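You operate a simulated robot arm through the tools that you are given. There is no shell and no other tool. Be economical: measure what you need, move in short steps, check, and stop when the job is done.

You run a simulated robot arm. Do the job below in one go: nothing can be reset, and whatever is moved stays where it is left.

## Task
Wipe the milk marks and grease marks off the hotplate once it has cooled.
Fine: ring off before you lift the pan on to the pan rest; wait till the HOT lamp is out; use the beige kitchen cloth and put it back; spill nothing, touch nothing hot. What is to be rubbed or washed off counts as gone when no trace of it is left.

It is judged by the outcome, as a careful person would: the job done as asked, and still so three seconds after it is handed in. It fails if anything else is knocked over, pushed out of place, dropped, spilled or broken. Flat cloth is picked up by pressing the open fingertips on it (5 to 10 N) and closing them slowly along it; thin cloth reads only 2 to 8 mm in the jaws.

## Robot
A 6-joint arm with a two-finger parallel gripper, fixed in place. Base frame: the origin is at the foot of the arm, x ahead of it, y to its left, z up. Lengths are in cm, angles in rad, forces in N, time in s.
With the tool pointing down near the work surface it reaches from about 16 to 74 cm from the base axis. Its first joint turns from -2.897 to 2.897 rad. Payload 3.91 kg.
The TCP is the grasp point between the finger pads, 3 cm short of the fingertips. In the tool frame z runs along the fingers and y along their closing line. Largest opening 11 cm; finger width 2, thickness 1; the body of the gripper, 4.8 by 11.2 cm, starts 5.5 cm behind the TCP.
Orientation is that of the tool frame in the base frame, as a unit quaternion [w, x, y, z]. With the fingers straight down and closing along the base's y, the tool's x points along the base's -x, its y along +y and its z along -z.

## Interface
- The arm moves only by the tool servo_tool. Its argument "rows" is a list of rows, each a list of 7 numbers: the shift along the tool's x, y, z in m, then the turn, a rotation vector about the tool's x, y, z in rad, then the opening, from 0 (shut) to 1 (fully open). In form: [[tx, ty, tz, ax, ay, az, jaw], ...]. A call has 1 to 20 rows; each row shifts and turns the commanded pose from where the row before left it, along the tool's axes as they then stand. A row lasts 0.2 s, in which the tool goes at most 5 cm and 0.15 rad; a call with a longer step from one row to the next is refused whole, and so is a gripper value outside its range. A pose out of reach is approached as far as the arm can. The call stops where the force on the tool passes 40 N (or 10 N more than at its start, if that is more) or the arm is blocked; 0.2 s more then pass. The fingers move at their own pace (about 4.5 cm/s each) and stop on an object; they squeeze with about 42 N. The grip force told is the motor's: it shows also when the fingers shut on nothing. Time passes only in rows, and 0.2 s behind the last, so rows that do not move let the fingers close. The reply holds the time, the measured pose of the TCP, the force on the tool along the base axes, the opening and the grip force, in the units named above and with some noise, with the torque about the TCP (base axes, N m) and any sound that the robot's microphone picked up.
- Cameras (640 x 400 px; columns grow to the right, rows downward): "scene" is fixed at [21.93, -49.94, 168.49]; the picture's right is [0.99, -0.16, 0.00], its down [-0.11, -0.69, -0.71] and it looks along [0.11, 0.70, -0.70] (base axes); focal length 325 px, centre (320, 200). "wrist" rides on the gripper at [7.1, 2.2, -10.7] in the tool frame; the picture's right is [-0.29, 0.96, 0.00], its down [-0.76, -0.23, -0.61] and it looks along [-0.58, -0.18, 0.79] (tool axes); focal length 243 px, centre (320, 200). There is no depth. A picture from a camera that has moved, and an enlarged one, comes with that camera's place and axes in the base frame and with its lens.
- grab_frame(camera): a new picture of that camera. No time passes.
- lift_body(by): slides the trunk up (or, below 0, down) by that many cm; the arm rides with it, the base frame stays. It gives what a move gives, with no picture.
- inspect(camera, box): a new picture of the part [left, top, right, bottom] of that camera's present view, enlarged. No time passes.
- close_job(): hands the job in; it is judged then, once.

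Work in short steps. Places have to be worked out from the pictures, the camera data and where the tool is seen: move nearer, look again, correct. Check each grasp and each placing, and mend what went wrong. You have 120 turns and 84 pictures in all, those below and enlarged ones among them. Open the gripper and draw the arm clear of the work before you hand the job in, unless the task says otherwise; then end with one line.

The tools are called after "Call:" as a command line: name --pt "numbers of a row" for each row, then --argument value for the rest, lists and objects as JSON in quotes. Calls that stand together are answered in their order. servo_tool: Moves the arm, as the interface text tells. Its arguments: {"type":"object","properties":{"rows":{"type":"array"}},"required":["rows"]} The other tools are called the same way: lift_body (by) slides the trunk up or down; grab_frame (camera) takes a picture; inspect (camera, box) takes an enlarged picture of a part of a camera's view; close_job () hands the job in.

At the start:

```text
time_s: 0.0
tool_pos: [31.8, 7.15, 126.98]
tcp_rot: [0.0, 0.0, 1.0, 0.0]
ft_force: [-0.7, -0.3, 0.3]
moment: [0.01, -0.01, 0.0]
width: 11.0
gripper_force: 0.1
trunk travel left (down, up): [-52.5, 6.5]
```

scene: 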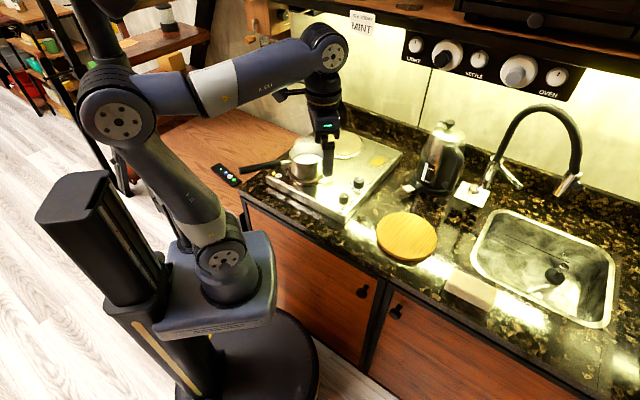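
wrist: 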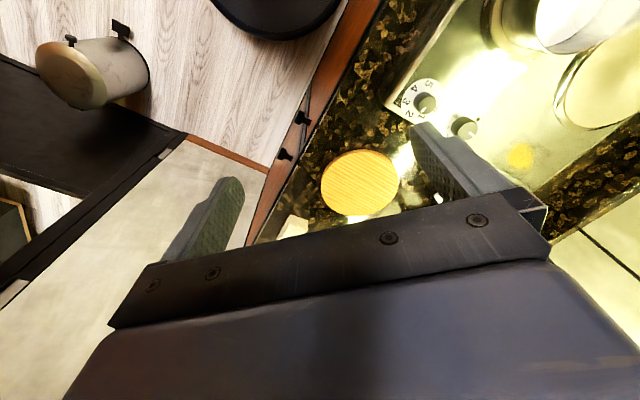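

The scene shows a hob with a pan on it, knobs, a wooden board and a beige cloth-like item near the sink. I take enlarged views of the hob and counter before moving.

Call:
inspect --camera "scene" --box '[230, 110, 430, 235]'

Call:
inspect --camera "scene" --box '[380, 140, 580, 320]'

Call:
inspect --camera "scene" --box '[340, 0, 640, 180]'

```text
3.20 times, centred on (330, 172) of scene
camera zoom: at [21.93, -49.94, 168.49], right [0.99, -0.16, 0.0], down [-0.11, -0.69, -0.71], along [0.11, 0.7, -0.7], focal length 1040 px, centre (288, 288)
```

zoom: 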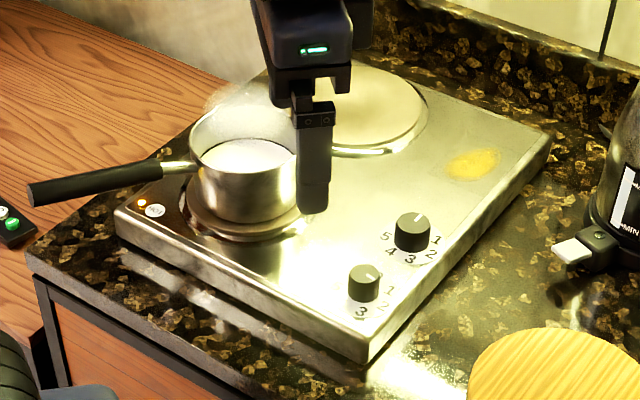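

```text
2.22 times, centred on (480, 230) of scene
camera zoom: at [21.93, -49.94, 168.49], right [0.99, -0.16, 0.0], down [-0.11, -0.69, -0.71], along [0.11, 0.7, -0.7], focal length 722 px, centre (-36, 133)
```

zoom: 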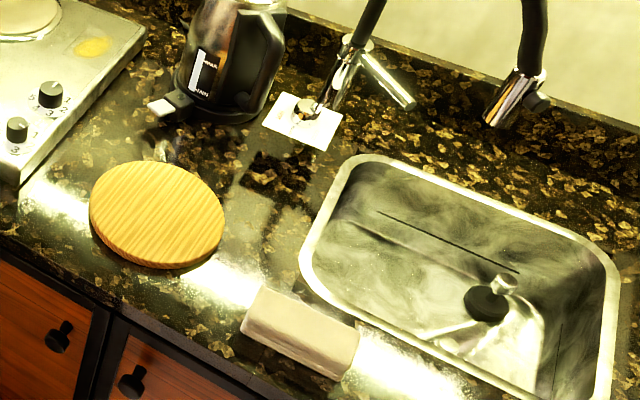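

```text
2.13 times, centred on (490, 90) of scene
camera zoom: at [21.93, -49.94, 168.49], right [0.99, -0.16, 0.0], down [-0.11, -0.69, -0.71], along [0.11, 0.7, -0.7], focal length 694 px, centre (-43, 435)
```

zoom: 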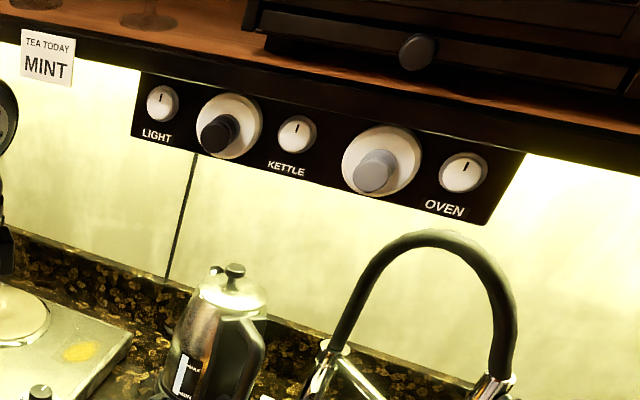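

The hob has two knobs, an orange lamp lit near the front left, and steam rising over the milk pan. From the two cameras I put the board near (59, 9, 89) and the hob around (36, 39). I turn the tool -90° about its axis so the wrist camera looks at the hob.

Call:
servo_tool --pt "0 0 0 0 0 -0.143 1" --pt "0 0 0 0 0 -0.143 1" --pt "0 0 0 0 0 -0.143 1" --pt "0 0 0 0 0 -0.143 1" --pt "0 0 0 0 0 -0.143 1" --pt "0 0 0 0 0 -0.143 1" --pt "0 0 0 0 0 -0.143 1" --pt "0 0 0 0 0 -0.143 1" --pt "0 0 0 0 0 -0.143 1" --pt "0 0 0 0 0 -0.143 1" --pt "0 0 0 0 0 -0.141 1"

Call:
grab_frame --camera "wrist"

```text
time_s: 2.4
tool_pos: [31.64, 7.19, 127.08]
tcp_rot: [0.001, 0.709, -0.706, -0.001]
ft_force: [0.5, -0.4, 0.1]
moment: [-0.01, -0.02, 0.02]
width: 10.99
gripper_force: 0.2
trunk travel left (down, up): [-52.5, 6.5]
```

```text
78 pictures are left
camera wrist: at [29.53, 0.12, 137.79], right [-0.96, 0.29, 0.0], down [0.23, 0.76, 0.61], along [0.17, 0.58, -0.79], focal length 243 px, centre (320, 200)
```

wrist: 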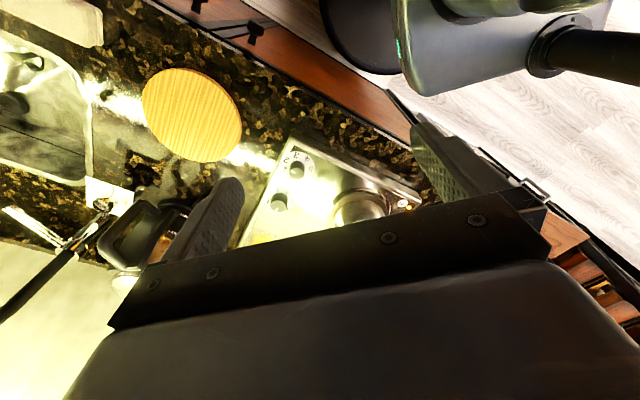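

The gripper hides the lower half of the wrist view, so what I want to see must lie below the camera or on the tool's +x side. I shift the tool forward over the hob, staying high.

Call:
servo_tool --pt "-0.04 -0.015 0 0 0 0 1" --pt "-0.04 -0.015 0 0 0 0 1" --pt "-0.04 -0.015 0 0 0 0 1" --pt "-0.04 -0.015 0 0 0 0 1" --pt "-0.04 -0.015 0 0 0 0 1" --pt "-0.04 -0.0 0 0 0 0 1"

Call:
grab_frame --camera "wrist"

```text
time_s: 3.8
tool_pos: [39.43, 31.27, 126.98]
tcp_rot: [0.0, -0.707, 0.707, 0.0]
ft_force: [0.0, -0.3, -0.1]
moment: [0.02, 0.0, 0.0]
width: 10.99
gripper_force: 0.2
trunk travel left (down, up): [-52.5, 6.5]
```

```text
77 pictures are left
camera wrist: at [37.14, 24.21, 137.81], right [-0.96, 0.29, 0.0], down [0.23, 0.76, 0.61], along [0.18, 0.58, -0.79], focal length 243 px, centre (320, 200)
```

wrist: 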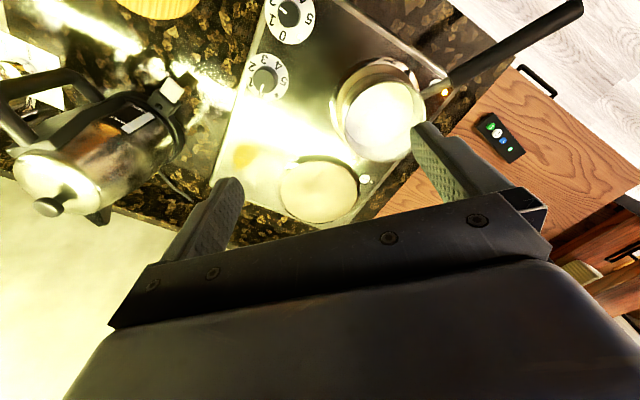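

Both knobs, the pan and two lamps are now in view. I enlarge the knob area and the pan area.

Call:
inspect --camera "wrist" --box '[220, 0, 330, 110]'

Call:
inspect --camera "wrist" --box '[210, 40, 470, 230]'

```text
3.64 times, centred on (275, 55) of wrist
camera zoom: at [37.14, 24.21, 137.81], right [-0.96, 0.29, 0.0], down [0.23, 0.76, 0.61], along [0.18, 0.58, -0.79], focal length 882 px, centre (484, 727)
```

zoom: 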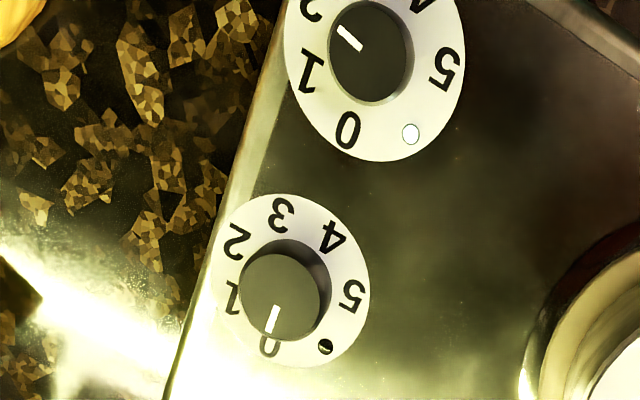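

```text
2.11 times, centred on (340, 135) of wrist
camera zoom: at [37.14, 24.21, 137.81], right [-0.96, 0.29, 0.0], down [0.23, 0.76, 0.61], along [0.18, 0.58, -0.79], focal length 511 px, centre (278, 337)
```

zoom: 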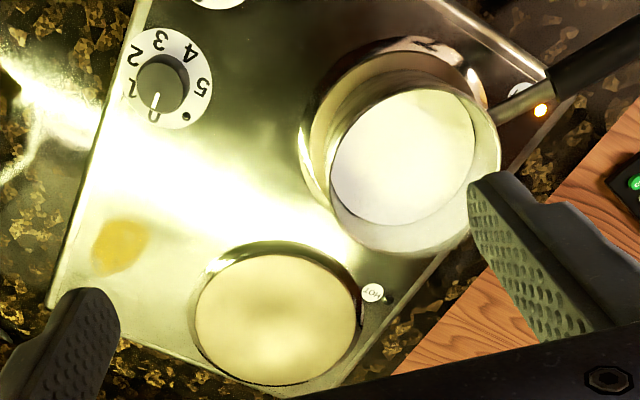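

The front knob (white dot, lit) points at about 2 and controls the pan's ring. The rear knob is at 0. I put the front knob's top at (41.2, 22.9, ~97), and it needs about +100° about base z. I move above it with the tool pre-turned the other way and the jaws half open, then look.

Call:
servo_tool --pt "0.042 -0.009 0 0 0 0 0.6" --pt "0.042 -0.009 0 0 0 0 0.6" --pt "0 0 0.04 0 0 0.145 0.6" --pt "0 0 0.04 0 0 0.145 0.6" --pt "0 0 0.04 0 0 0.145 0.6" --pt "0 0 0.02 0 0 0.145 0.6" --pt "0 0 0.02 0 0 0.145 0.6" --pt "0 0 0.02 0 0 0.145 0.6" --pt "0 0 0 0 0 0 0.6"

Call:
grab_frame --camera "wrist"

Call:
inspect --camera "scene" --box '[230, 110, 430, 235]'

```text
time_s: 5.8
tool_pos: [40.87, 22.86, 109.02]
tcp_rot: [0.0, -0.342, 0.94, 0.0]
ft_force: [1.0, 0.2, 0.1]
moment: [0.05, 0.01, 0.01]
width: 6.59
gripper_force: 0.0
trunk travel left (down, up): [-52.5, 6.5]
```

```text
74 pictures are left
camera wrist: at [34.1, 19.93, 119.82], right [-0.39, 0.92, 0.0], down [0.73, 0.31, 0.61], along [0.56, 0.24, -0.79], focal length 243 px, centre (320, 200)
```

wrist: 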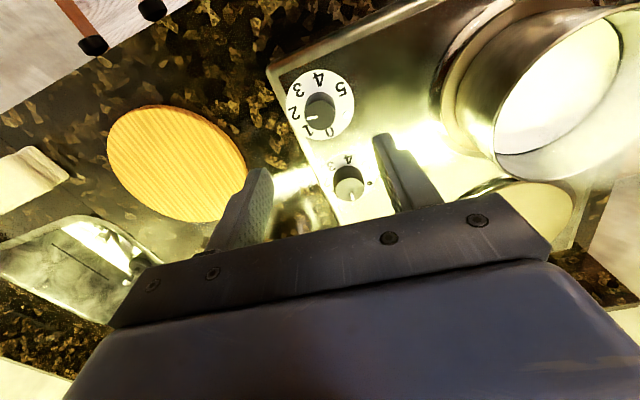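

```text
3.20 times, centred on (330, 172) of scene
camera zoom: at [21.93, -49.94, 168.49], right [0.99, -0.16, 0.0], down [-0.11, -0.69, -0.71], along [0.11, 0.7, -0.7], focal length 1040 px, centre (288, 288)
```

zoom: 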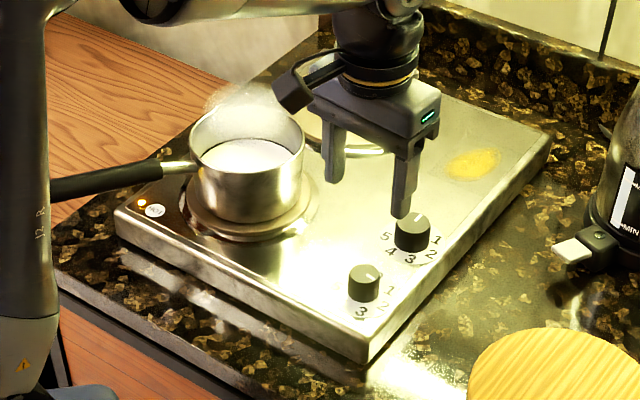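

The knob is between the fingers, at about (40.6, 22.7) with its top near z 97. I descend to put the fingertips just above the knob's base and check.

Call:
servo_tool --pt "0 0 0.03 0 0 0 0.6" --pt "0 0 0.03 0 0 0 0.6" --pt "0 0 0.02 0 0 0 0.6" --pt "0 0 0.01 0 0 0 0.6" --pt "0 0 0 0 0 0 0.6"

Call:
grab_frame --camera "wrist"

Call:
inspect --camera "scene" --box '[290, 150, 400, 220]'

```text
time_s: 7.0
tool_pos: [41.08, 22.76, 99.98]
tcp_rot: [0.0, -0.343, 0.94, 0.0]
ft_force: [-0.4, 0.2, -0.4]
moment: [-0.02, 0.02, 0.01]
width: 6.6
gripper_force: 0.0
trunk travel left (down, up): [-52.5, 6.5]
```

```text
72 pictures are left
camera wrist: at [34.13, 19.92, 110.76], right [-0.4, 0.92, 0.0], down [0.73, 0.31, 0.61], along [0.56, 0.24, -0.79], focal length 243 px, centre (320, 200)
```

wrist: 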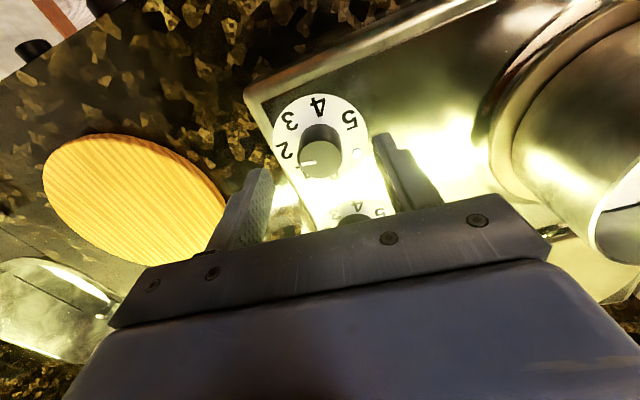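

```text
5.71 times, centred on (345, 185) of scene
camera zoom: at [21.93, -49.94, 168.49], right [0.99, -0.16, 0.0], down [-0.11, -0.69, -0.71], along [0.11, 0.7, -0.7], focal length 1858 px, centre (177, 286)
```

zoom: 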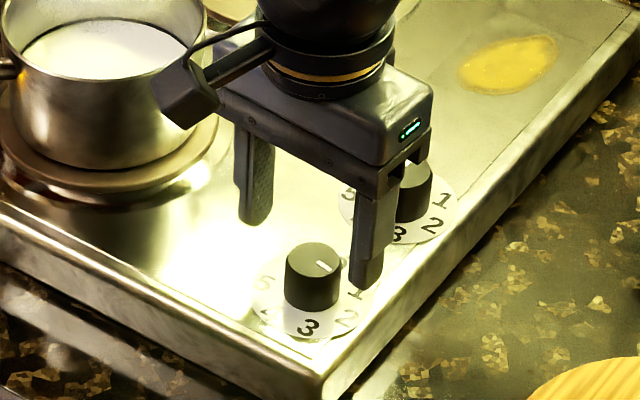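

The fingertips, at z≈97, are level with the knob top and straddle it in both views. I go 2 cm lower and close slowly.

Call:
servo_tool --pt "0 0 0.01 0 0 0 0.6" --pt "0 0 0.01 0 0 0 0.6" --pt "0 0 0 0 0 0 0.45" --pt "0 0 0 0 0 0 0.35" --pt "0 0 0 0 0 0 0.25" --pt "0 0 0 0 0 0 0.1" --pt "0 0 0 0 0 0 0.1"

Call:
inspect --camera "scene" --box '[290, 150, 400, 220]'

```text
time_s: 8.6
tool_pos: [41.11, 22.75, 98.08]
tcp_rot: [-0.001, -0.343, 0.939, 0.0]
ft_force: [3.0, -5.1, -1.6]
moment: [0.09, -0.13, -0.04]
width: 3.19
gripper_force: 44.8
trunk travel left (down, up): [-52.5, 6.5]
```

```text
5.71 times, centred on (345, 185) of scene
camera zoom: at [21.93, -49.94, 168.49], right [0.99, -0.16, 0.0], down [-0.11, -0.69, -0.71], along [0.11, 0.7, -0.7], focal length 1858 px, centre (177, 286)
```

zoom: 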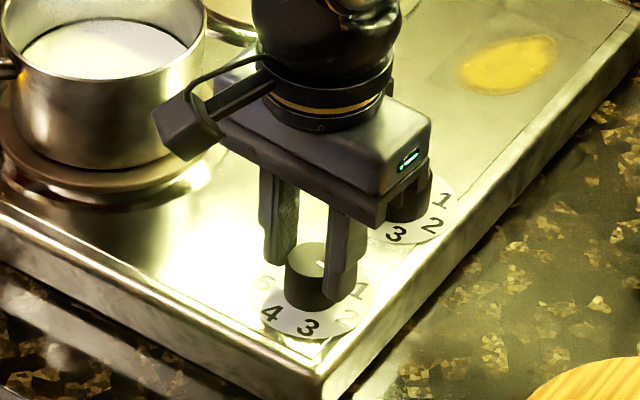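

The knob is gripped at 3.2 cm. I turn it +100° about base z, in small steps.

Call:
servo_tool --pt "0 0 0 0 0 -0.12 0.1" --pt "0 0 0 0 0 -0.12 0.1" --pt "0 0 0 0 0 -0.12 0.1" --pt "0 0 0 0 0 -0.12 0.1" --pt "0 0 0 0 0 -0.12 0.1" --pt "0 0 0 0 0 -0.12 0.1" --pt "0 0 0 0 0 -0.12 0.1" --pt "0 0 0 0 0 -0.12 0.1" --pt "0 0 0 0 0 -0.12 0.1" --pt "0 0 0 0 0 -0.12 0.1" --pt "0 0 0 0 0 -0.12 0.1" --pt "0 0 0 0 0 -0.12 0.1" --pt "0 0 0 0 0 -0.12 0.1" --pt "0 0 0 0 0 -0.12 0.1"

Call:
inspect --camera "wrist" --box '[220, 60, 440, 240]'

```text
time_s: 10.9
tool_pos: [41.49, 22.71, 97.95]
tcp_rot: [-0.002, 0.828, -0.561, 0.004]
ft_force: [18.6, -9.1, -8.8]
moment: [-1.23, -0.83, -0.05]
width: 3.15
gripper_force: 45.4
trunk travel left (down, up): [-52.5, 6.5]
stopped in row 11: the force on the tool passed its limit at 41 N (the readings are from after the stop); the commanded pose is now the measured one
```

```text
2.22 times, centred on (330, 150) of wrist
camera zoom: at [41.96, 15.29, 108.79], right [-1.0, -0.08, -0.01], down [-0.07, 0.79, 0.61], along [-0.04, 0.6, -0.8], focal length 539 px, centre (298, 311)
```

zoom: 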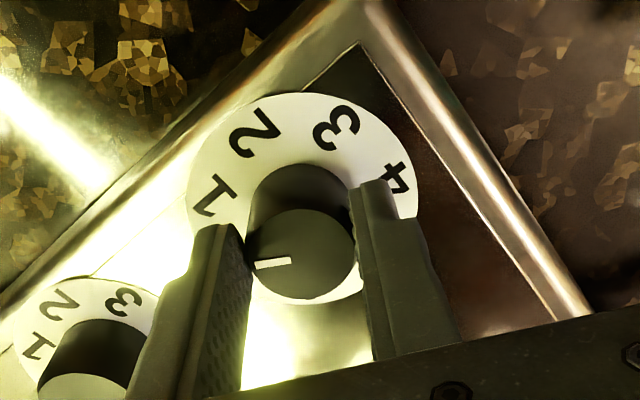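

The turn stopped after about 72° on side force. The pointer now looks to be near 1, and the grip is a little off the knob's axis. I open, recentre slightly, turn back 50° and look.

Call:
servo_tool --pt "0 0 0 0 0 0 0.35" --pt "0 0 0 0 0 0 0.45" --pt "0 0 -0.025 0 0 0 0.5" --pt "0 0 0 0 0 0.14 0.5" --pt "0 0 0 0 0 0.14 0.5" --pt "0 0 0 0 0 0.14 0.5" --pt "0 0 0 0 0 0.14 0.5" --pt "0 0 0 0 0 0.14 0.5" --pt "0 0 0 0 0 0.14 0.5" --pt "0 0 0 0 0 0 0.5"

Call:
inspect --camera "scene" --box '[310, 165, 380, 210]'

Call:
inspect --camera "wrist" --box '[220, 60, 440, 240]'

```text
time_s: 13.1
tool_pos: [41.17, 22.77, 100.53]
tcp_rot: [0.003, -0.525, 0.851, -0.001]
ft_force: [0.4, -0.5, -0.3]
moment: [0.01, 0.03, -0.01]
width: 5.48
gripper_force: 0.0
trunk travel left (down, up): [-52.5, 6.5]
```

```text
8.89 times, centred on (345, 188) of scene
camera zoom: at [21.93, -49.94, 168.49], right [0.99, -0.16, 0.0], down [-0.11, -0.69, -0.71], along [0.11, 0.7, -0.7], focal length 2890 px, centre (98, 311)
```

zoom: 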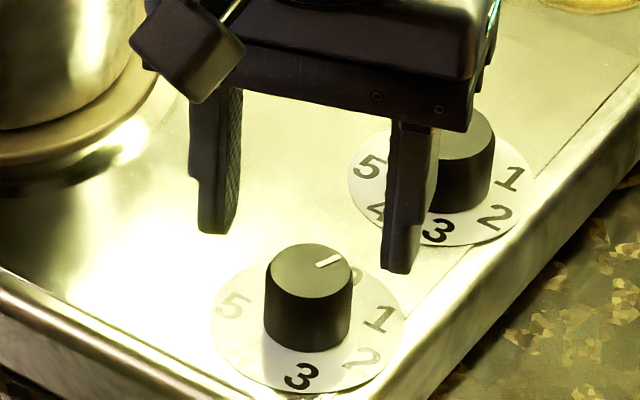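

```text
2.22 times, centred on (330, 150) of wrist
camera zoom: at [35.89, 17.45, 111.35], right [-0.72, 0.69, 0.0], down [0.54, 0.57, 0.61], along [0.42, 0.44, -0.79], focal length 539 px, centre (298, 311)
```

zoom: 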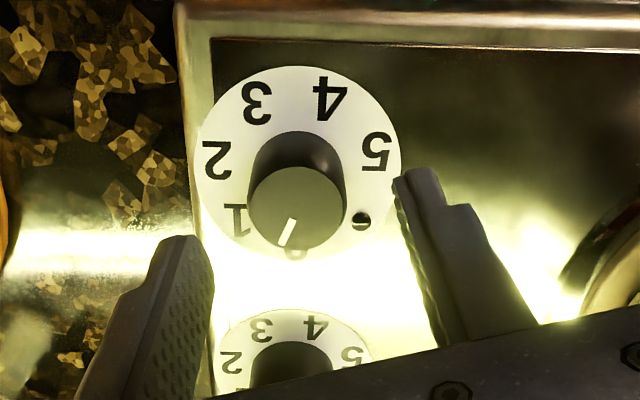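

The knob lamp is out and the pointer sits about 22° short of 0. I regrip, centred, and turn the rest.

Call:
servo_tool --pt "0 0 0.015 0 0 0 0.5" --pt "0 0 0.01 0 0 0 0.5" --pt "0 0 0 0 0 0 0.35" --pt "0 0 0 0 0 0 0.25" --pt "0 0 0 0 0 0 0.1" --pt "0 0 0 0 0 0 0.1" --pt "0 0 0 0 0 -0.08 0.1" --pt "0 0 0 0 0 -0.08 0.1" --pt "0 0 0 0 0 -0.08 0.1" --pt "0 0 0 0 0 -0.08 0.1" --pt "0 0 0 0 0 -0.08 0.1" --pt "0 0 0 0 0 0 0.1"

Call:
inspect --camera "wrist" --box '[220, 60, 440, 240]'

```text
time_s: 15.7
tool_pos: [41.34, 22.8, 98.11]
tcp_rot: [0.003, -0.684, 0.73, -0.001]
ft_force: [14.0, -8.6, 2.7]
moment: [-0.04, -0.24, -0.69]
width: 3.12
gripper_force: 44.8
trunk travel left (down, up): [-52.5, 6.5]
```

```text
2.22 times, centred on (330, 150) of wrist
camera zoom: at [38.61, 15.78, 108.84], right [-0.94, 0.35, -0.01], down [0.28, 0.74, 0.61], along [0.22, 0.57, -0.79], focal length 539 px, centre (298, 311)
```

zoom: 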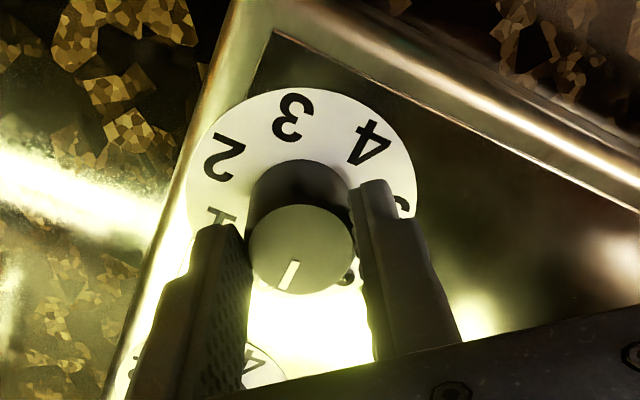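

The twist now meets −0.7 N·m, which is probably the end stop at 0. I release, rise and look.

Call:
servo_tool --pt "0 0 0 0 0 0.02 0.3" --pt "0 0 0 0 0 0 0.45" --pt "0 0 0 0 0 0 0.5" --pt "0 0 -0.03 0 0 0 0.5" --pt "0 0 -0.04 0 0 0 0.5" --pt "0 0 -0.04 0 0 0 0.5" --pt "0 0 0 0 0 0 0.5"

Call:
inspect --camera "wrist" --box '[200, 0, 640, 240]'

Call:
inspect --camera "scene" --box '[230, 110, 390, 220]'

```text
time_s: 17.3
tool_pos: [41.09, 22.7, 109.05]
tcp_rot: [0.002, -0.677, 0.736, -0.002]
ft_force: [0.1, 0.4, 0.3]
moment: [0.01, 0.0, 0.0]
width: 5.52
gripper_force: 0.0
trunk travel left (down, up): [-52.5, 6.5]
```

```text
1.45 times, centred on (420, 120) of wrist
camera zoom: at [38.18, 15.88, 119.93], right [-0.93, 0.37, -0.01], down [0.29, 0.74, 0.61], along [0.23, 0.56, -0.79], focal length 353 px, centre (174, 316)
```

zoom: 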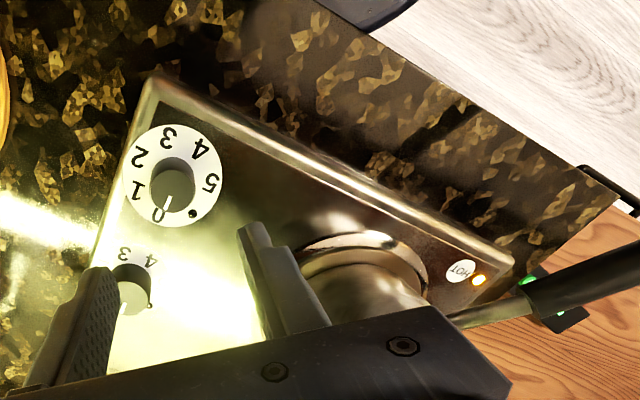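

```text
3.64 times, centred on (310, 165) of scene
camera zoom: at [21.93, -49.94, 168.49], right [0.99, -0.16, 0.0], down [-0.11, -0.69, -0.71], along [0.11, 0.7, -0.7], focal length 1182 px, centre (356, 327)
```

zoom: 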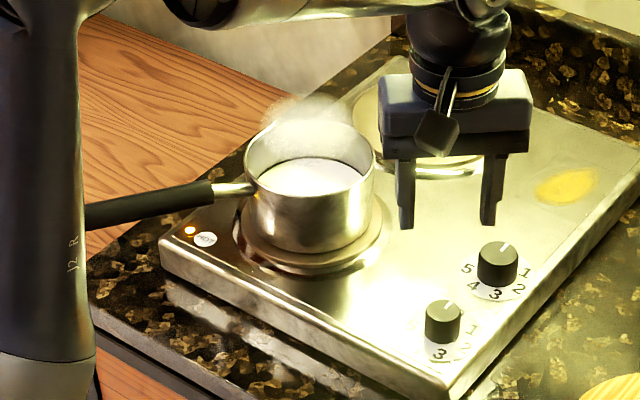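

The front knob is at 0 and the HOT lamp is still lit. I put the pan at about (31.8, 38.8), with its black handle running from (22.5, 35.5) to (8.4, 33.5) at z≈102. I raise, turn the tool to close across the handle and move beside it.

Call:
servo_tool --pt "0 0 -0.01 0 0 0.14 0.5" --pt "0 0 -0.01 0 0 0.14 0.5" --pt "0 0 -0.01 0 0 0.14 0.5" --pt "0 0 -0.01 0 0 0.14 0.5" --pt "0 0 -0.01 0 0 0.14 0.5" --pt "0 0 -0.01 0 0 0.14 0.5" --pt "0 0 0 0 0 0.14 0.5" --pt "0 0 0 0 0 0.14 0.5" --pt "0 0 0 0 0 0.14 0.5" --pt "0.04 0.013 0 0 0 0 0.5" --pt "0.04 0.013 0 0 0 0 0.5" --pt "0.04 0.013 0 0 0 0 0.5" --pt "0.04 0.013 0 0 0 0 0.5" --pt "0.037 0.012 0 0 0 0 0.5" --pt "-0.012 0.034 0 0 0 0 0.5" --pt "0 0 0 0 0 0 0.5"

Call:
grab_frame --camera "wrist"

Call:
grab_frame --camera "scene"

```text
time_s: 20.7
tool_pos: [20.96, 28.33, 114.99]
tcp_rot: [0.002, -0.114, 0.994, 0.0]
ft_force: [0.7, -0.6, -0.2]
moment: [-0.02, 0.04, 0.02]
width: 5.53
gripper_force: 0.1
trunk travel left (down, up): [-52.5, 6.5]
```

```text
63 pictures are left
camera wrist: at [13.4, 28.82, 125.75], right [0.07, 1.0, 0.0], down [0.79, -0.05, 0.61], along [0.61, -0.04, -0.79], focal length 243 px, centre (320, 200)
```

wrist: 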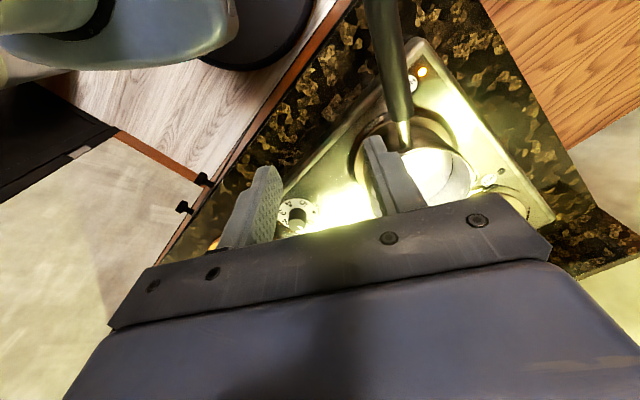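

```text
62 pictures are left
```

scene: 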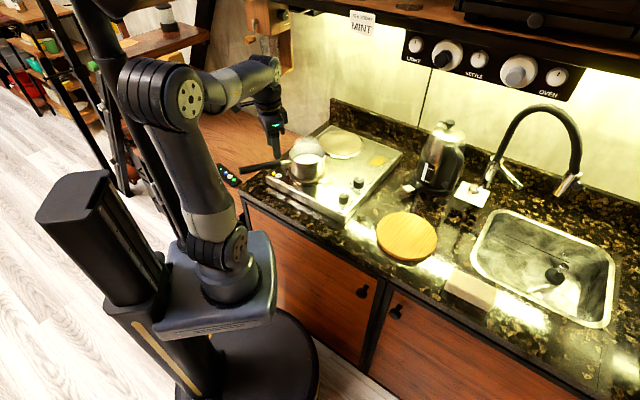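

The handle line fits roughly (9.5, 31.8, 104) to (22.4, 36, 102), about 18° yaw. I move above (20.6, 35.5), align the yaw and come down to z 107 for a check.

Call:
servo_tool --pt "-0.006 0.035 0 0 0 0 0.5" --pt "-0.006 0.036 0 0 0 0 0.5" --pt "0 0 0.03 0 0 -0.09 0.5" --pt "0 0 0.03 0 0 0 0.5" --pt "0 0 0.015 0 0 0 0.5" --pt "0 0 0 0 0 0 0.5"

Call:
grab_frame --camera "wrist"

Call:
inspect --camera "scene" --box '[230, 110, 340, 200]'

```text
time_s: 22.1
tool_pos: [20.4, 35.41, 107.43]
tcp_rot: [0.002, -0.157, 0.988, -0.001]
ft_force: [-0.5, -0.6, 0.0]
moment: [0.01, 0.0, 0.01]
width: 5.52
gripper_force: 0.1
trunk travel left (down, up): [-52.5, 6.5]
```

```text
61 pictures are left
camera wrist: at [12.96, 35.27, 118.21], right [-0.02, 1.0, 0.0], down [0.79, 0.02, 0.61], along [0.61, 0.01, -0.79], focal length 243 px, centre (320, 200)
```

wrist: 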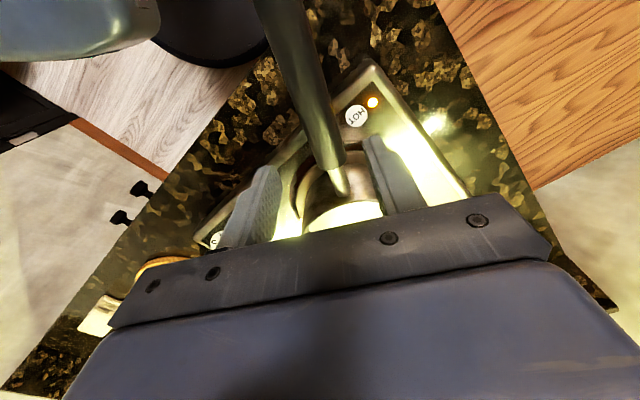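

```text
4.44 times, centred on (285, 155) of scene
camera zoom: at [21.93, -49.94, 168.49], right [0.99, -0.16, 0.0], down [-0.11, -0.69, -0.71], along [0.11, 0.7, -0.7], focal length 1445 px, centre (476, 400)
```

zoom: 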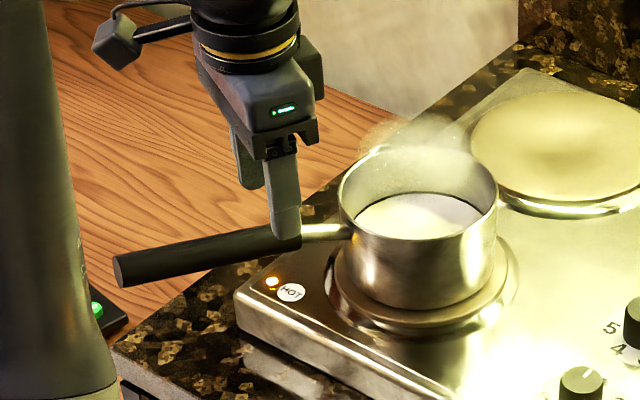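

The handle is between the fingers and the grip point is on the black part, just short of the metal. I descend to z≈102 and close.

Call:
servo_tool --pt "0.004 0 0.02 0 0 0 0.5" --pt "0 0 0.02 0 0 0 0.5" --pt "0 0 0.014 0 0 0 0.5" --pt "0 0 0 0 0 0 0.4" --pt "0 0 0 0 0 0 0.3" --pt "0 0 0 0 0 0 0.2" --pt "0 0 0 0 0 0 0.1" --pt "0 0 0 0 0 0 0"

Call:
inspect --camera "scene" --box '[230, 110, 340, 200]'

```text
time_s: 23.9
tool_pos: [20.11, 35.36, 102.19]
tcp_rot: [0.002, -0.157, 0.988, -0.001]
ft_force: [-0.4, 1.3, 0.0]
moment: [0.09, -0.15, 0.31]
width: 2.38
gripper_force: 41.4
trunk travel left (down, up): [-52.5, 6.5]
```

```text
4.44 times, centred on (285, 155) of scene
camera zoom: at [21.93, -49.94, 168.49], right [0.99, -0.16, 0.0], down [-0.11, -0.69, -0.71], along [0.11, 0.7, -0.7], focal length 1445 px, centre (476, 400)
```

zoom: 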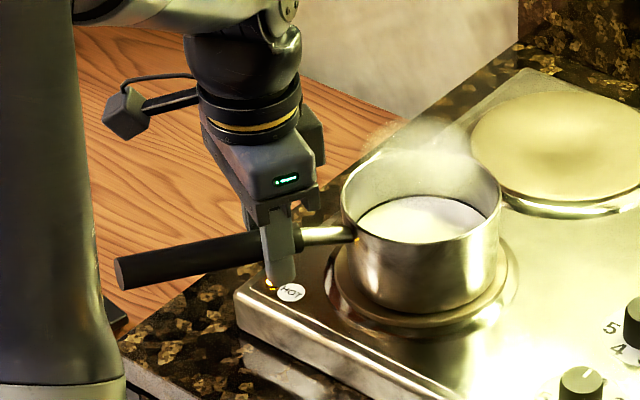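

The handle is gripped at 2.4 cm. I lift slowly by 1.5 cm and check the pan's tilt.

Call:
servo_tool --pt "0 0 -0.003 0 0 0 0" --pt "0 0 -0.004 0 0 0 0" --pt "0 0 -0.004 0 0 0 0" --pt "0 0 -0.004 0 0 0 0" --pt "0 0 0 0 0 0 0"

Call:
inspect --camera "scene" --box '[230, 110, 340, 200]'

```text
time_s: 25.1
tool_pos: [20.24, 35.12, 103.55]
tcp_rot: [0.003, -0.159, 0.987, 0.001]
ft_force: [-0.1, 1.2, 1.9]
moment: [-0.04, -0.05, 0.15]
width: 2.33
gripper_force: 41.8
trunk travel left (down, up): [-52.5, 6.5]
```

```text
4.44 times, centred on (285, 155) of scene
camera zoom: at [21.93, -49.94, 168.49], right [0.99, -0.16, 0.0], down [-0.11, -0.69, -0.71], along [0.11, 0.7, -0.7], focal length 1445 px, centre (476, 400)
```

zoom: 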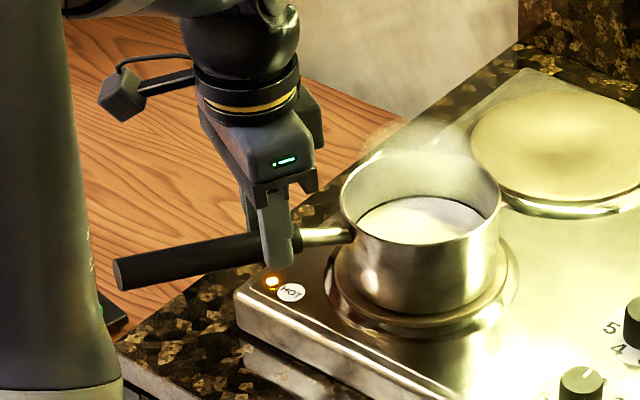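

The fingers rose 1.4 cm but the pan stayed where it was, so they slid along the handle. It seems to sit lower than I judged. I look through the wrist camera.

Call:
grab_frame --camera "wrist"

Call:
inspect --camera "scene" --box '[260, 140, 310, 185]'

```text
57 pictures are left
camera wrist: at [12.62, 35.09, 114.38], right [-0.02, 1.0, 0.0], down [0.79, 0.02, 0.61], along [0.61, 0.01, -0.79], focal length 243 px, centre (320, 200)
```

wrist: 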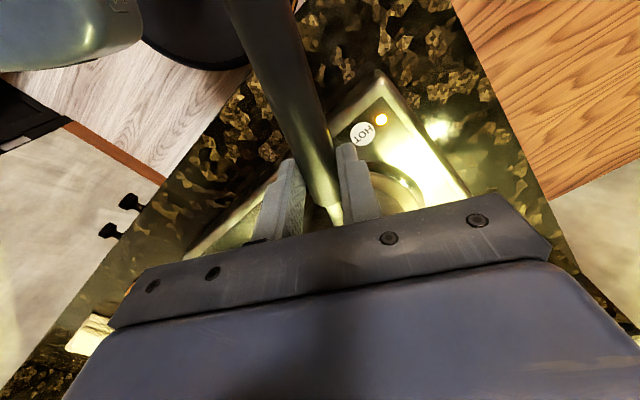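

```text
8.89 times, centred on (285, 162) of scene
camera zoom: at [21.93, -49.94, 168.49], right [0.99, -0.16, 0.0], down [-0.11, -0.69, -0.71], along [0.11, 0.7, -0.7], focal length 2890 px, centre (631, 533)
```

zoom: 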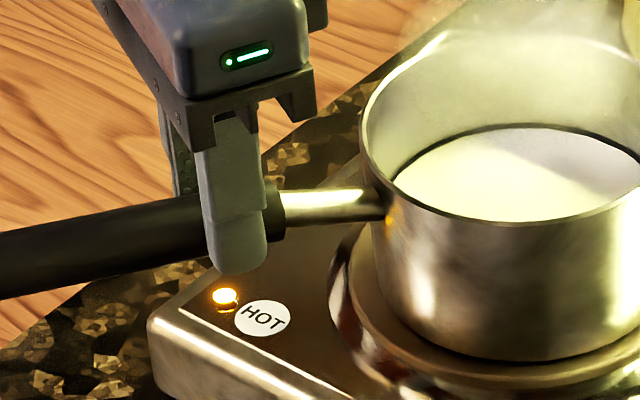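

The handle now sits about at the pads' middle. I open, close again at this height, lift a little and read the forces.

Call:
servo_tool --pt "0 0 0 0 0 0 0.35" --pt "0 0 0 0 0 0 0.35" --pt "0 0 0.003 0 0 0 0.2" --pt "0 0 0 0 0 0 0.1" --pt "0 0 0 0 0 0 0" --pt "0 0 0 0 0 0 0" --pt "0 0 0 0 0 0 0"

Call:
servo_tool --pt "0 0 -0.003 0 0 0 0" --pt "0 0 -0.003 0 0 0 0" --pt "0 0 -0.003 0 0 0 0"

Call:
inspect --camera "scene" --box '[260, 140, 310, 185]'

```text
time_s: 26.7
tool_pos: [20.14, 35.19, 103.4]
tcp_rot: [0.003, -0.157, 0.988, -0.001]
ft_force: [-0.1, 2.8, 7.0]
moment: [0.23, -0.41, 0.12]
width: 2.31
gripper_force: 41.4
trunk travel left (down, up): [-52.5, 6.5]
```

```text
time_s: 27.5
tool_pos: [20.19, 35.11, 104.07]
tcp_rot: [0.003, -0.157, 0.988, -0.001]
ft_force: [-0.1, 0.3, -6.3]
moment: [-0.18, 0.59, -0.01]
width: 2.35
gripper_force: 42.1
trunk travel left (down, up): [-52.5, 6.5]
```

```text
8.89 times, centred on (285, 162) of scene
camera zoom: at [21.93, -49.94, 168.49], right [0.99, -0.16, 0.0], down [-0.11, -0.69, -0.71], along [0.11, 0.7, -0.7], focal length 2890 px, centre (631, 533)
```

zoom: 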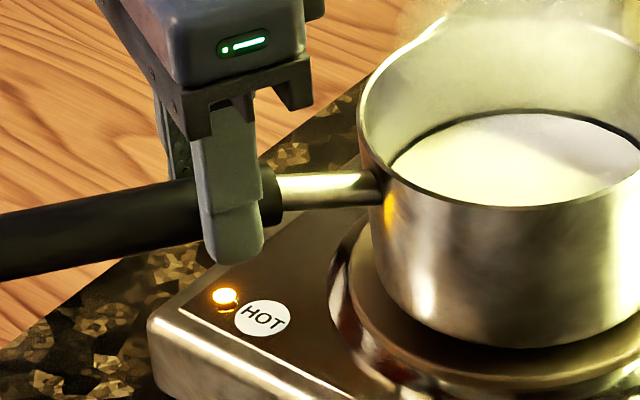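

Now the pan rises with the hand, and it looks level. I lift on slowly by 2.5 cm and check again.

Call:
servo_tool --pt "0 0 -0.004 0 0 0 0" --pt "0 0 -0.005 0 0 0 0" --pt "0 0 -0.006 0 0 0 0" --pt "0 0 -0.005 0 0 0 0" --pt "0 0 -0.005 0 0 0 0" --pt "0 0 0 0 0 0 0"

Call:
inspect --camera "scene" --box '[230, 110, 340, 200]'

```text
time_s: 28.9
tool_pos: [20.12, 35.32, 106.64]
tcp_rot: [0.002, -0.158, 0.987, -0.001]
ft_force: [-0.1, -0.1, -6.5]
moment: [-0.18, 0.56, 0.0]
width: 2.32
gripper_force: 42.5
trunk travel left (down, up): [-52.5, 6.5]
```

```text
4.44 times, centred on (285, 155) of scene
camera zoom: at [21.93, -49.94, 168.49], right [0.99, -0.16, 0.0], down [-0.11, -0.69, -0.71], along [0.11, 0.7, -0.7], focal length 1445 px, centre (476, 400)
```

zoom: 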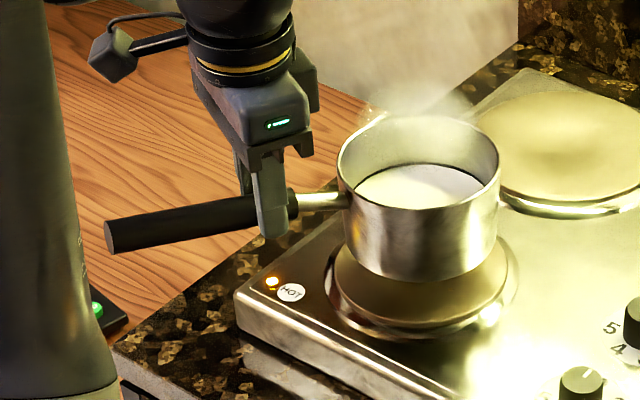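

The pan is held level at about 6.5 N. I lift another 3.5 cm to clear the knobs and carry it slowly toward the board.

Call:
servo_tool --pt "0 0 -0.006 0 0 0 0" --pt "0 0 -0.008 0 0 0 0" --pt "0 0 -0.008 0 0 0 0" --pt "0 0 -0.008 0 0 0 0" --pt "0 0 -0.005 0 0 0 0" --pt "-0.002 -0.0045 0 0 0 0 0" --pt "-0.004 -0.009 0 0 0 0 0" --pt "-0.006 -0.0135 0 0 0 0 0" --pt "-0.007 -0.0157 0 0 0 0 0" --pt "-0.007 -0.0157 0 0 0 0 0" --pt "-0.007 -0.0157 0 0 0 0 0" --pt "-0.007 -0.0157 0 0 0 0 0" --pt "-0.007 -0.0157 0 0 0 0 0" --pt "-0.007 -0.0157 0 0 0 0 0" --pt "-0.007 -0.0157 0 0 0 0 0" --pt "-0.007 -0.0157 0 0 0 0 0" --pt "-0.007 -0.0157 0 0 0 0 0" --pt "-0.006 -0.0135 0 0 0 0 0" --pt "-0.004 -0.009 0 0 0 0 0" --pt "-0.002 -0.0045 0 0 0 0 0"

Call:
grab_frame --camera "scene"

```text
time_s: 33.1
tool_pos: [34.51, 19.41, 110.26]
tcp_rot: [0.003, -0.158, 0.987, 0.0]
ft_force: [-0.2, 0.4, -6.2]
moment: [-0.19, 0.59, 0.02]
width: 2.34
gripper_force: 42.0
trunk travel left (down, up): [-52.5, 6.5]
```

```text
53 pictures are left
```

scene: 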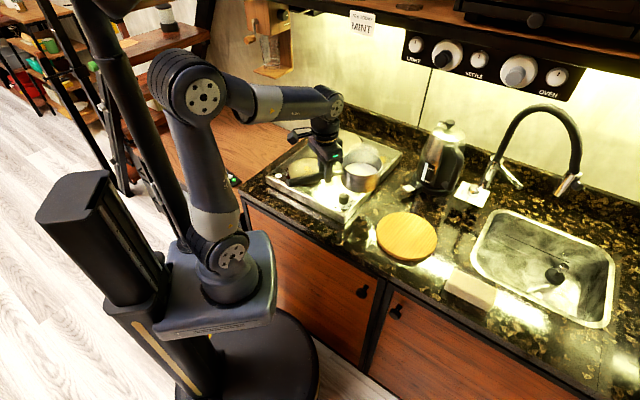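

The pan rides level past the knobs. I carry on over the board, staying high.

Call:
servo_tool --pt "-0.003 -0.007 0 0 0 0 0" --pt "-0.006 -0.0138 0 0 0 0 0" --pt "-0.007 -0.0161 0 0 0 0 0" --pt "-0.007 -0.0161 0 0 0 0 0" --pt "-0.007 -0.0161 0 0 0 0 0" --pt "-0.007 -0.0161 0 0 0 0 0" --pt "-0.007 -0.0161 0 0 0 0 0" --pt "-0.007 -0.0161 0 0 0 0 0" --pt "-0.007 -0.0161 0 0 0 0 0" --pt "-0.007 -0.0161 0 0 0 0 0" --pt "-0.006 -0.0138 0 0 0 0 0" --pt "-0.004 -0.0095 0 0 0 0 0" --pt "0 0 0 0 0 0 0"

Call:
inspect --camera "scene" --box '[320, 130, 480, 280]'

Call:
grab_frame --camera "wrist"

```text
time_s: 35.9
tool_pos: [46.88, 5.24, 110.43]
tcp_rot: [0.003, -0.157, 0.988, -0.001]
ft_force: [0.7, -0.4, -6.2]
moment: [-0.13, 0.58, -0.01]
width: 2.35
gripper_force: 42.4
trunk travel left (down, up): [-52.5, 6.5]
```

```text
2.67 times, centred on (400, 205) of scene
camera zoom: at [21.93, -49.94, 168.49], right [0.99, -0.16, 0.0], down [-0.11, -0.69, -0.71], along [0.11, 0.7, -0.7], focal length 867 px, centre (107, 187)
```

zoom: 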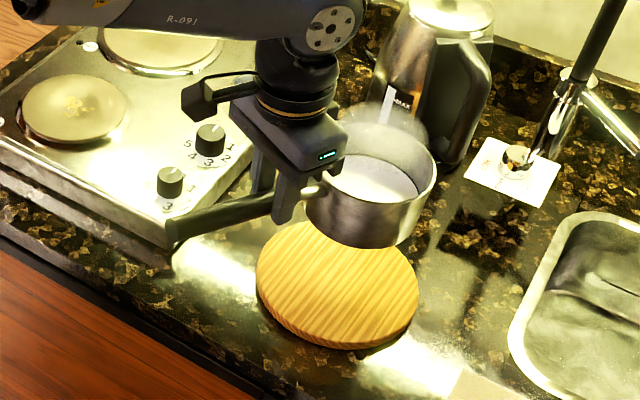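

```text
51 pictures are left
camera wrist: at [39.4, 5.13, 121.09], right [-0.02, 1.0, 0.0], down [0.79, 0.02, 0.61], along [0.61, 0.01, -0.79], focal length 243 px, centre (320, 200)
```

wrist: 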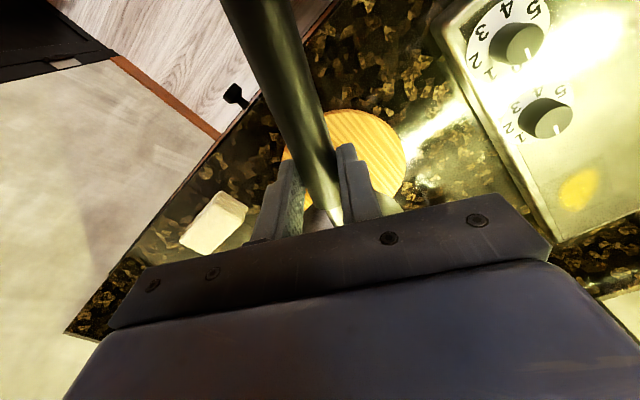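

The pan is over the board's centre to within about 0.5 cm. I lower 9.5 cm, then look before the final touch-down.

Call:
servo_tool --pt "0 0 0.006 0 0 0 0" --pt "0 0 0.01 0 0 0 0" --pt "0 0 0.014 0 0 0 0" --pt "0 0 0.015 0 0 0 0" --pt "0 0 0.015 0 0 0 0" --pt "0 0 0.014 0 0 0 0" --pt "0 0 0.01 0 0 0 0" --pt "0 0 0.006 0 0 0 0" --pt "0 0 0 0 0 0 0"

Call:
inspect --camera "scene" --box '[320, 130, 480, 280]'

```text
time_s: 37.9
tool_pos: [47.07, 5.19, 101.29]
tcp_rot: [0.002, -0.157, 0.988, -0.001]
ft_force: [1.2, 0.0, -7.1]
moment: [-0.15, 0.56, 0.02]
width: 2.33
gripper_force: 41.9
trunk travel left (down, up): [-52.5, 6.5]
```

```text
2.67 times, centred on (400, 205) of scene
camera zoom: at [21.93, -49.94, 168.49], right [0.99, -0.16, 0.0], down [-0.11, -0.69, -0.71], along [0.11, 0.7, -0.7], focal length 867 px, centre (107, 187)
```

zoom: 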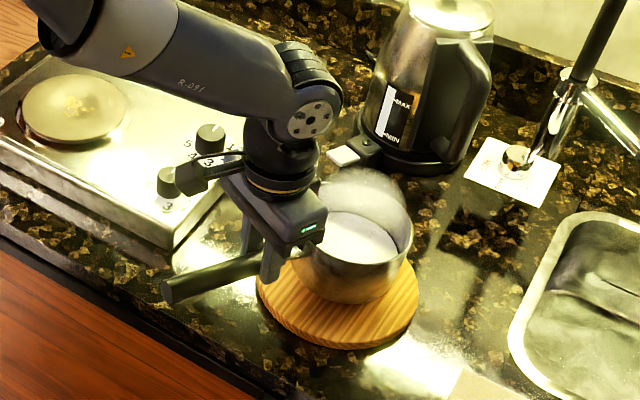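

The pan will land about 1 cm to the right of the board's centre. I shift back 1 cm and lower in small steps, watching the force.

Call:
servo_tool --pt "0.005 0 0.003 0 0 0 0" --pt "0.005 0 0.003 0 0 0 0" --pt "0 0 0.004 0 0 0 0" --pt "0 0 0.004 0 0 0 0" --pt "0 0 0.004 0 0 0 0"

```text
time_s: 39.1
tool_pos: [46.14, 5.05, 99.61]
tcp_rot: [0.005, -0.158, 0.988, -0.001]
ft_force: [-1.5, -0.3, 1.9]
moment: [0.2, -0.75, -0.03]
width: 2.33
gripper_force: 42.5
trunk travel left (down, up): [-52.5, 6.5]
```

The board now carries the pan: the force went from −7 to +2. I check the picture before letting go.

Call:
inspect --camera "scene" --box '[340, 170, 460, 270]'

```text
4.00 times, centred on (400, 220) of scene
camera zoom: at [21.93, -49.94, 168.49], right [0.99, -0.16, 0.0], down [-0.11, -0.69, -0.71], along [0.11, 0.7, -0.7], focal length 1300 px, centre (0, 120)
```

zoom: 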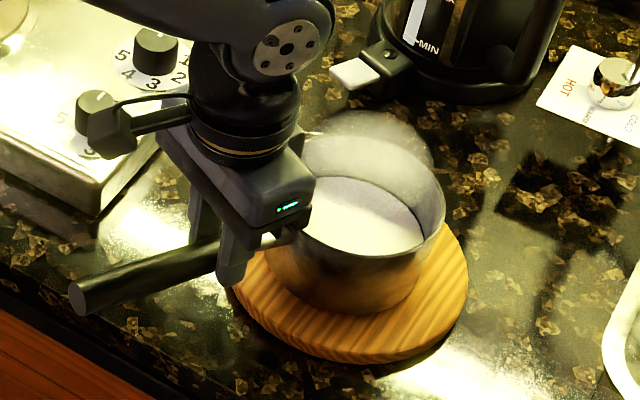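

The pan stands centred on the board. I open the fingers and rise straight up.

Call:
servo_tool --pt "0 0 -0.001 0 0 0 0.15" --pt "0 0 0 0 0 0 0.25" --pt "0 0 0 0 0 0 0.4" --pt "0 0 0 0 0 0 0.5" --pt "0 0 0 0 0 0 0.5" --pt "0 0 -0.02 0 0 0 0.5" --pt "0 0 -0.04 0 0 0 0.5" --pt "0 0 -0.04 0 0 0 0.5" --pt "0 0 -0.04 0 0 0 0.5" --pt "0 0 -0.03 0 0 0 0.5" --pt "0 0 0 0 0 0 0.5"

Call:
grab_frame --camera "wrist"

Call:
grab_frame --camera "scene"

```text
time_s: 41.5
tool_pos: [45.97, 5.02, 116.65]
tcp_rot: [0.003, -0.157, 0.988, 0.0]
ft_force: [0.4, -0.8, -0.3]
moment: [0.01, -0.02, -0.01]
width: 5.52
gripper_force: 0.1
trunk travel left (down, up): [-52.5, 6.5]
```

```text
48 pictures are left
camera wrist: at [38.44, 4.9, 127.37], right [-0.02, 1.0, 0.0], down [0.79, 0.02, 0.61], along [0.61, 0.01, -0.79], focal length 243 px, centre (320, 200)
```

wrist: 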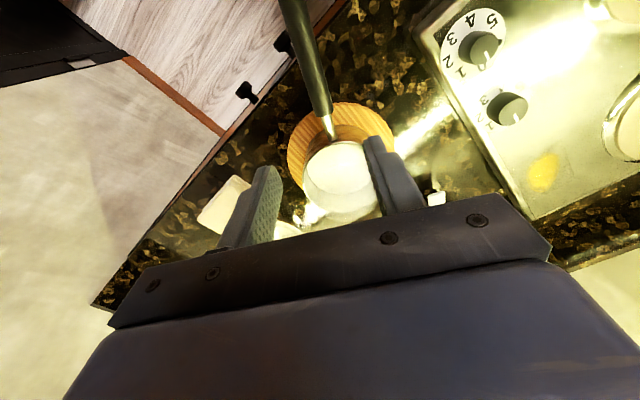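

```text
47 pictures are left
```

scene: 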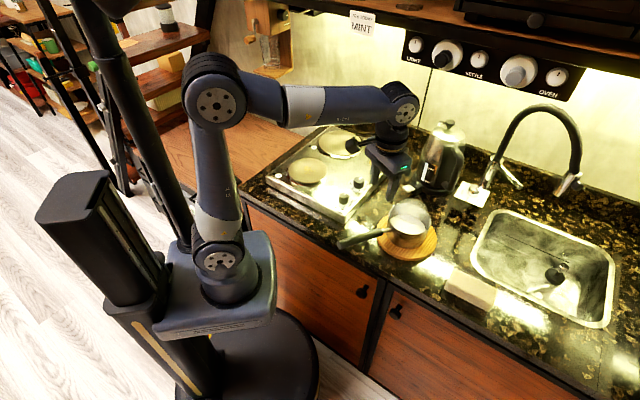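

The pan is free on the board. I enlarge the scene view on the cloth and on the hob surface.

Call:
inspect --camera "scene" --box '[425, 250, 515, 320]'

Call:
inspect --camera "scene" --box '[255, 120, 405, 225]'

```text
5.71 times, centred on (470, 285) of scene
camera zoom: at [21.93, -49.94, 168.49], right [0.99, -0.16, 0.0], down [-0.11, -0.69, -0.71], along [0.11, 0.7, -0.7], focal length 1858 px, centre (-537, -286)
```

zoom: 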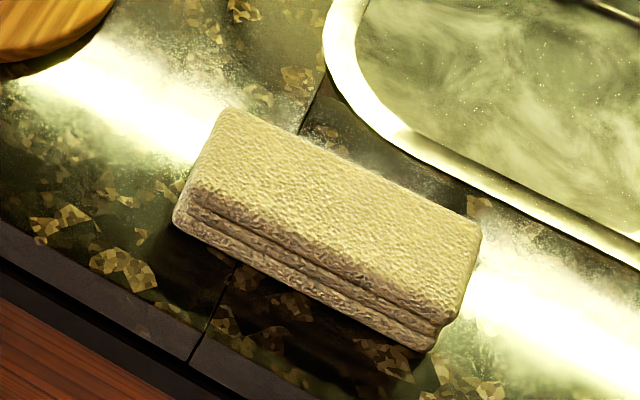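

```text
3.81 times, centred on (330, 172) of scene
camera zoom: at [21.93, -49.94, 168.49], right [0.99, -0.16, 0.0], down [-0.11, -0.69, -0.71], along [0.11, 0.7, -0.7], focal length 1238 px, centre (282, 305)
```

zoom: 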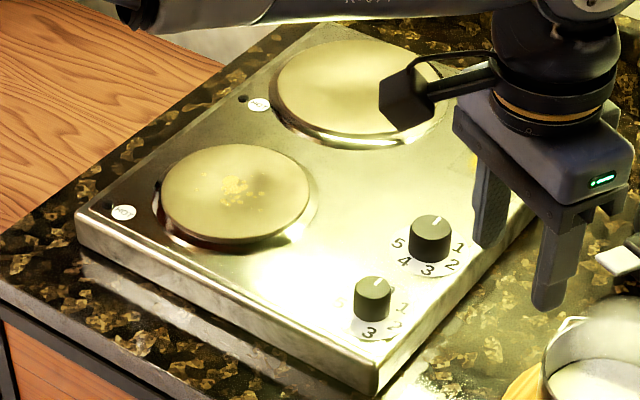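

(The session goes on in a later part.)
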